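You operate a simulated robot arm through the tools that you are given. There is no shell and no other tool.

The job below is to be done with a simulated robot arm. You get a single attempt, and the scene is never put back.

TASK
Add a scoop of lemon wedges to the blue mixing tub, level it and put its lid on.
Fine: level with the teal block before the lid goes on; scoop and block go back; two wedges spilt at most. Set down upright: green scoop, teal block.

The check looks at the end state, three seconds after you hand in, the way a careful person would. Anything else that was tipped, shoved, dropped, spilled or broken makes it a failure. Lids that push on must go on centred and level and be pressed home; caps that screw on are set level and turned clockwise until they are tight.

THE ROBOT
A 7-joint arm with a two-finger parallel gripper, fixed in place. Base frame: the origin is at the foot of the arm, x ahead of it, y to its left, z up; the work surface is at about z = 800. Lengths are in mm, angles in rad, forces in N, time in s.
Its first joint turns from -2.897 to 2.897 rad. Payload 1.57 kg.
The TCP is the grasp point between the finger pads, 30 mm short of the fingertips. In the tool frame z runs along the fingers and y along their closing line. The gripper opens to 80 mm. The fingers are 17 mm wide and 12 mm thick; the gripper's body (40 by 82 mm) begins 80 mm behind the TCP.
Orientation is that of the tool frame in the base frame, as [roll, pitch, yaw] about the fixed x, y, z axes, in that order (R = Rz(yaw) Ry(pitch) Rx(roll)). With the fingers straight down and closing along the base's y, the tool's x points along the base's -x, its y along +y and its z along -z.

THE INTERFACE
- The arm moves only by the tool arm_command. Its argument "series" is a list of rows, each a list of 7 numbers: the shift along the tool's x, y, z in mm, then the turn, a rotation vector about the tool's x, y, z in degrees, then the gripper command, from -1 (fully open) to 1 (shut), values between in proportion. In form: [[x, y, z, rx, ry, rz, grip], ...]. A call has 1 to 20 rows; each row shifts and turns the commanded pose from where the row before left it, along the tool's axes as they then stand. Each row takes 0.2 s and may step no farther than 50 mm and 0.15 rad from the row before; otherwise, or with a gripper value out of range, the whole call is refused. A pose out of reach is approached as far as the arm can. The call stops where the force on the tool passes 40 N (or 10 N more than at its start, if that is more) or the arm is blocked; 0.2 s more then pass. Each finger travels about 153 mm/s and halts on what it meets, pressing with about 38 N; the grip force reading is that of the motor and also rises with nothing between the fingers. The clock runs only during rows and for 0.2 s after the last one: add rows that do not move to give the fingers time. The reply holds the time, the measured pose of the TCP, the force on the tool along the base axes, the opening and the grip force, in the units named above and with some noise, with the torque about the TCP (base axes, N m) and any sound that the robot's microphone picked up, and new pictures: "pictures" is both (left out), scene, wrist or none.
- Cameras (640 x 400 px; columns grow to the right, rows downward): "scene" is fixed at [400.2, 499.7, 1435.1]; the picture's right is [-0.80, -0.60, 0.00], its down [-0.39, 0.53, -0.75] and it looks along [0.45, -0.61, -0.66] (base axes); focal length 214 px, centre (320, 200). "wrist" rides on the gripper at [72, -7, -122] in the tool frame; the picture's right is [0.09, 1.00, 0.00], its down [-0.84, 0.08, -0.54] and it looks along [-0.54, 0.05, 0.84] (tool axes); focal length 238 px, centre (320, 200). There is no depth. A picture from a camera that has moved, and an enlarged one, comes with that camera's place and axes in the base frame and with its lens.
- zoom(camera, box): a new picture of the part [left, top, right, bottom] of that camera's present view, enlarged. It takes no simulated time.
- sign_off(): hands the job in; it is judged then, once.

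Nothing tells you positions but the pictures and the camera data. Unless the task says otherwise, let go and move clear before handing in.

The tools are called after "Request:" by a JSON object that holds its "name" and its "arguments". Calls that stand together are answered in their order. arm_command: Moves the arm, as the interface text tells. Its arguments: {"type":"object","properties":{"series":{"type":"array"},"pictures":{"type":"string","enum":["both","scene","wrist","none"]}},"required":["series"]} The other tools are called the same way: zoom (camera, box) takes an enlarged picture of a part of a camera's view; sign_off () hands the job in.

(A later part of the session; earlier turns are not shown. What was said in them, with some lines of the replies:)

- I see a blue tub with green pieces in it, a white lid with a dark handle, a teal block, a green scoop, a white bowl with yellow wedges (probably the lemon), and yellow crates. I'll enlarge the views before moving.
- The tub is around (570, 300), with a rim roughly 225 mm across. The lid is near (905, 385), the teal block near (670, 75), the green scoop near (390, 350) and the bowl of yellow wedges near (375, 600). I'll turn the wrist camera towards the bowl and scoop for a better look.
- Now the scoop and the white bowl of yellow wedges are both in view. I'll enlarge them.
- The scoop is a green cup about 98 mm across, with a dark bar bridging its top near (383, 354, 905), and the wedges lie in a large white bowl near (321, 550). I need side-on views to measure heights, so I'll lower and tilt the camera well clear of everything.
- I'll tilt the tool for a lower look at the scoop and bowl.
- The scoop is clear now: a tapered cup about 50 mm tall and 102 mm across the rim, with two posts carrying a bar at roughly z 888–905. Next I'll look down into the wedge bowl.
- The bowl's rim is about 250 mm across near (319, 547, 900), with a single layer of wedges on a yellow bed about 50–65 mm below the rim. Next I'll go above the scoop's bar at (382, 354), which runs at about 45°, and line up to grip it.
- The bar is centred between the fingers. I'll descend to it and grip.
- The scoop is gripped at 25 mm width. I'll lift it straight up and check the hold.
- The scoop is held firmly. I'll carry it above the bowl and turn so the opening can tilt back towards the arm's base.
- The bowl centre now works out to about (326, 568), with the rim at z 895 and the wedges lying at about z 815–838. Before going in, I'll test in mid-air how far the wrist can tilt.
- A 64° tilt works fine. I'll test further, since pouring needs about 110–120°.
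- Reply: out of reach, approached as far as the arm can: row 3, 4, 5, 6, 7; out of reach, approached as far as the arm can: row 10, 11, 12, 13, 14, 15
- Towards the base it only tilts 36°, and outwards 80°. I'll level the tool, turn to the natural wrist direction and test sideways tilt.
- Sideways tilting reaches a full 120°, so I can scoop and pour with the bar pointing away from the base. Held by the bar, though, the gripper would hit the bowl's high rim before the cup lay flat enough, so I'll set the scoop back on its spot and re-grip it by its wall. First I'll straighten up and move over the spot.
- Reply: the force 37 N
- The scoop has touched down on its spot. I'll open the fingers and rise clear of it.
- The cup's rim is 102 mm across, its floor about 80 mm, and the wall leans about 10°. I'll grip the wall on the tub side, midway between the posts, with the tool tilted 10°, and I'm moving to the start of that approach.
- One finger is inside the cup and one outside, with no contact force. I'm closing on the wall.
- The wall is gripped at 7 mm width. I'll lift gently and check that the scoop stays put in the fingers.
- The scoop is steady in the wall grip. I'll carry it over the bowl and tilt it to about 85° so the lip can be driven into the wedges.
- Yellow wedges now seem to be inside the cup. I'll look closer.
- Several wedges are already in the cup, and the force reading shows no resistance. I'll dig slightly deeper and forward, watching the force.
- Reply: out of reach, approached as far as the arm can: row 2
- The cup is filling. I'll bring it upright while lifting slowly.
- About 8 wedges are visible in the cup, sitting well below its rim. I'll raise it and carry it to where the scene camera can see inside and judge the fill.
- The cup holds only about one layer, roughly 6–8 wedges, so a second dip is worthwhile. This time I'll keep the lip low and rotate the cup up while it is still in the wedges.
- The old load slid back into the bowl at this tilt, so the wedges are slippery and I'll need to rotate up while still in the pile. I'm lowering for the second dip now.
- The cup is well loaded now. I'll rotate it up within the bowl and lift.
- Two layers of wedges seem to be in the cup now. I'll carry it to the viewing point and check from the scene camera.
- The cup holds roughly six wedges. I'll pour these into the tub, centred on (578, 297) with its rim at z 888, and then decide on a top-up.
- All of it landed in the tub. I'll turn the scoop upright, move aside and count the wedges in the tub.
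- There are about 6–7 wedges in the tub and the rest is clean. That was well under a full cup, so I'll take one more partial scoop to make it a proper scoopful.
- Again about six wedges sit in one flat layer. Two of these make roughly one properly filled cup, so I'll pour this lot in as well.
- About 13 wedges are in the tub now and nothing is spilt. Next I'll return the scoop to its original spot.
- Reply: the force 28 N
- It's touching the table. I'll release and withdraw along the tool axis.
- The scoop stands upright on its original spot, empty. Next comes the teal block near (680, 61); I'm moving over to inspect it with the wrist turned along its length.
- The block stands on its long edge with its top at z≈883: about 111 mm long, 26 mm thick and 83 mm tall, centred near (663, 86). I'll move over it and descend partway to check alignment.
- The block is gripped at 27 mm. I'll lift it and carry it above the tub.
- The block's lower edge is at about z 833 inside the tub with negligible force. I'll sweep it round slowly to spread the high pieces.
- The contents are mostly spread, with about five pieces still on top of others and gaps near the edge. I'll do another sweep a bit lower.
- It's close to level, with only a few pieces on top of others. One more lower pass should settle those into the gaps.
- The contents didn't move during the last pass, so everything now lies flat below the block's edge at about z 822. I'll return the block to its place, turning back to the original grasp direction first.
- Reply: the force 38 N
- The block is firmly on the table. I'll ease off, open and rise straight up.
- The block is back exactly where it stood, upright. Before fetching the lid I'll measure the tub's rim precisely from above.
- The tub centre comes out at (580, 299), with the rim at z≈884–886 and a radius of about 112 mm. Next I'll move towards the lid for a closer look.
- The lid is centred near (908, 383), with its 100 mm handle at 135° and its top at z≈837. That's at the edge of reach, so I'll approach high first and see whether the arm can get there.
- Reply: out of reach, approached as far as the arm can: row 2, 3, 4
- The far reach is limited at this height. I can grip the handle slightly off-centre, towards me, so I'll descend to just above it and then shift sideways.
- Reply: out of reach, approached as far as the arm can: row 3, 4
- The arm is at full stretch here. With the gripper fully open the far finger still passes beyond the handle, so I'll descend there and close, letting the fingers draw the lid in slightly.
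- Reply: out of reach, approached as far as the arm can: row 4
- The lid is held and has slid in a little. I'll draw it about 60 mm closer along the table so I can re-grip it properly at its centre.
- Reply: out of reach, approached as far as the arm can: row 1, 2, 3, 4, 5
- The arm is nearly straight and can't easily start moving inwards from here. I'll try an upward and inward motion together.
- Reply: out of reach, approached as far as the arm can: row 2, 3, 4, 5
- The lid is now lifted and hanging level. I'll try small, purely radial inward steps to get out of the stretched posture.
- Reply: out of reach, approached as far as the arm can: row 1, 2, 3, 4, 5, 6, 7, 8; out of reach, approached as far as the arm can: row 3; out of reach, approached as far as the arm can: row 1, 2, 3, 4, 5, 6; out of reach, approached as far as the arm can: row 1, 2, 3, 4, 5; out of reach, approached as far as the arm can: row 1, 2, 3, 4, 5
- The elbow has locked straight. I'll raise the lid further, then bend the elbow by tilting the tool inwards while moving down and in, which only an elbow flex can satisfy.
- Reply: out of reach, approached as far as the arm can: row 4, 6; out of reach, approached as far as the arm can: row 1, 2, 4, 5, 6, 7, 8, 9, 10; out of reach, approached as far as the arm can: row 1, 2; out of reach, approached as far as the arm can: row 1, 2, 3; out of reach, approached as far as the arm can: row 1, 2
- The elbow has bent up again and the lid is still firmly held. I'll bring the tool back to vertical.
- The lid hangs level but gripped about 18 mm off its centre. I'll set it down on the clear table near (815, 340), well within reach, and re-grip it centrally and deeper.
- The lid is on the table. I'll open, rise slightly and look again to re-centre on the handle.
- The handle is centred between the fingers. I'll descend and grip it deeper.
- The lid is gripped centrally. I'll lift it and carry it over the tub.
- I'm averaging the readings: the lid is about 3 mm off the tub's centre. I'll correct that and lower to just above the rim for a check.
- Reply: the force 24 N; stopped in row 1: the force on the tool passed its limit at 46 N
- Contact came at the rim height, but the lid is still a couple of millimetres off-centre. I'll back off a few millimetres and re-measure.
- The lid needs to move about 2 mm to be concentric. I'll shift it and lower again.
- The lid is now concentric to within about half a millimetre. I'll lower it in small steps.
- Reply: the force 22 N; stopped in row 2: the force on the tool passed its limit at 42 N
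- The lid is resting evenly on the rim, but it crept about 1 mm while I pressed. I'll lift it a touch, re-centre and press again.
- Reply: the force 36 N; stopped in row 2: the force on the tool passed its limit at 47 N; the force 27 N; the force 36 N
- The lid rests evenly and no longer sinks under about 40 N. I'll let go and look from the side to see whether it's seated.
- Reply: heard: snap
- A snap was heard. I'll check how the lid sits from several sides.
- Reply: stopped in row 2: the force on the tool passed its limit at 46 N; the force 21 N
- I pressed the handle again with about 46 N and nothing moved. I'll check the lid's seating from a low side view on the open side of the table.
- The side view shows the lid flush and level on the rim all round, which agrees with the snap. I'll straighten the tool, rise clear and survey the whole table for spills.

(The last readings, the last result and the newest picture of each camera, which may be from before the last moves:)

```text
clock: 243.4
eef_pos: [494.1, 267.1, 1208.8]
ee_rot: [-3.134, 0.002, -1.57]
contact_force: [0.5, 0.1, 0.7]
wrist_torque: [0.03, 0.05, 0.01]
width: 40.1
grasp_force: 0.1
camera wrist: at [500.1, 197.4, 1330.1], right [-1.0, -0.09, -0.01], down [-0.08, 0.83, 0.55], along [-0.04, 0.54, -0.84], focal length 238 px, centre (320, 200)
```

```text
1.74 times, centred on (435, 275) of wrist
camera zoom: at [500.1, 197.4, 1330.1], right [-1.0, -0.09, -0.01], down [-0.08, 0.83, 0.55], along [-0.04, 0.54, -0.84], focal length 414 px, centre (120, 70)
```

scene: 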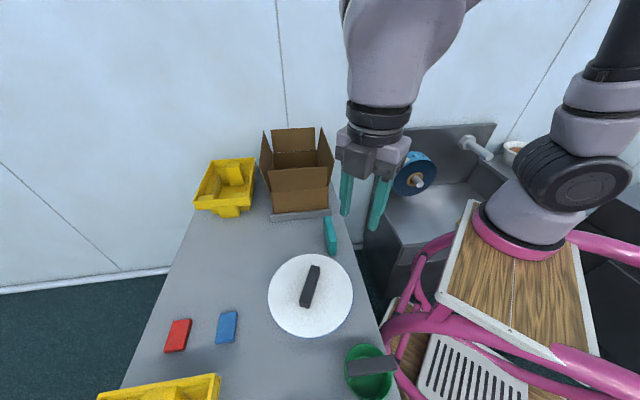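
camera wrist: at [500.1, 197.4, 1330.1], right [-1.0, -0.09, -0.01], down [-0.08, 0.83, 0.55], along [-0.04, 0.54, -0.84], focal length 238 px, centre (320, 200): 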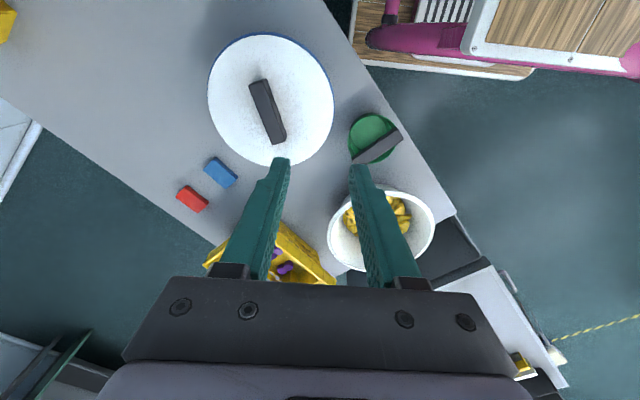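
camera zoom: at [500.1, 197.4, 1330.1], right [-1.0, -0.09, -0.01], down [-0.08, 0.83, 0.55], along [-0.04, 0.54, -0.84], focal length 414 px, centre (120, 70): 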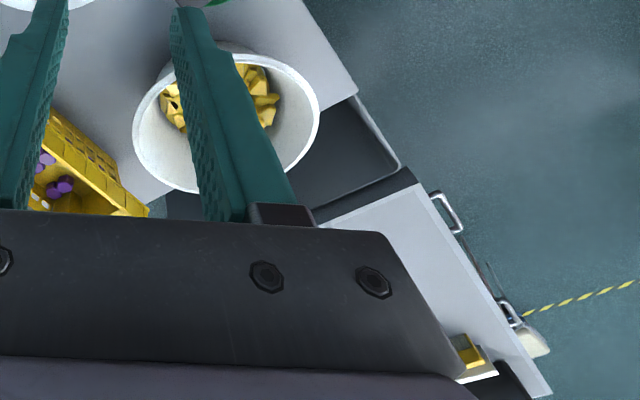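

I see the lid seated and level on the tub, the scoop and teal block upright on their original spots, the other items where they were, and no wedges on the table. The gripper is empty and well clear, so I'm handing in.

Request:
{"name": "sign_off", "arguments": {}}

```text
The job is handed in.
```

I added lemon wedges to the blue tub, levelled them with the teal block and pressed the lid on until I heard a snap. The job is handed in.

- **Wedges:** about 13 went in. One dip only filled about half the green scoop, so I poured two dips to make roughly one full scoop. I saw no wedges spilt.
- **Levelling:** I swept the teal block through the tub until a last, lower pass moved nothing. The pieces lie roughly flat, with a few still resting on others.
- **Lid:** it sits flush and level on the rim, within about 1 mm of centre. The lid lay at the limit of the arm's reach, so I moved it closer and re-gripped it by the middle before fitting it.
- **Put back:** the scoop and the teal block stand upright on their original spots, and the gripper is empty and clear.
- **Bowl:** the scoop touched the inside of the wedge bowl lightly (about 5 N) once. I didn't notice the bowl shift, but I didn't measure it.
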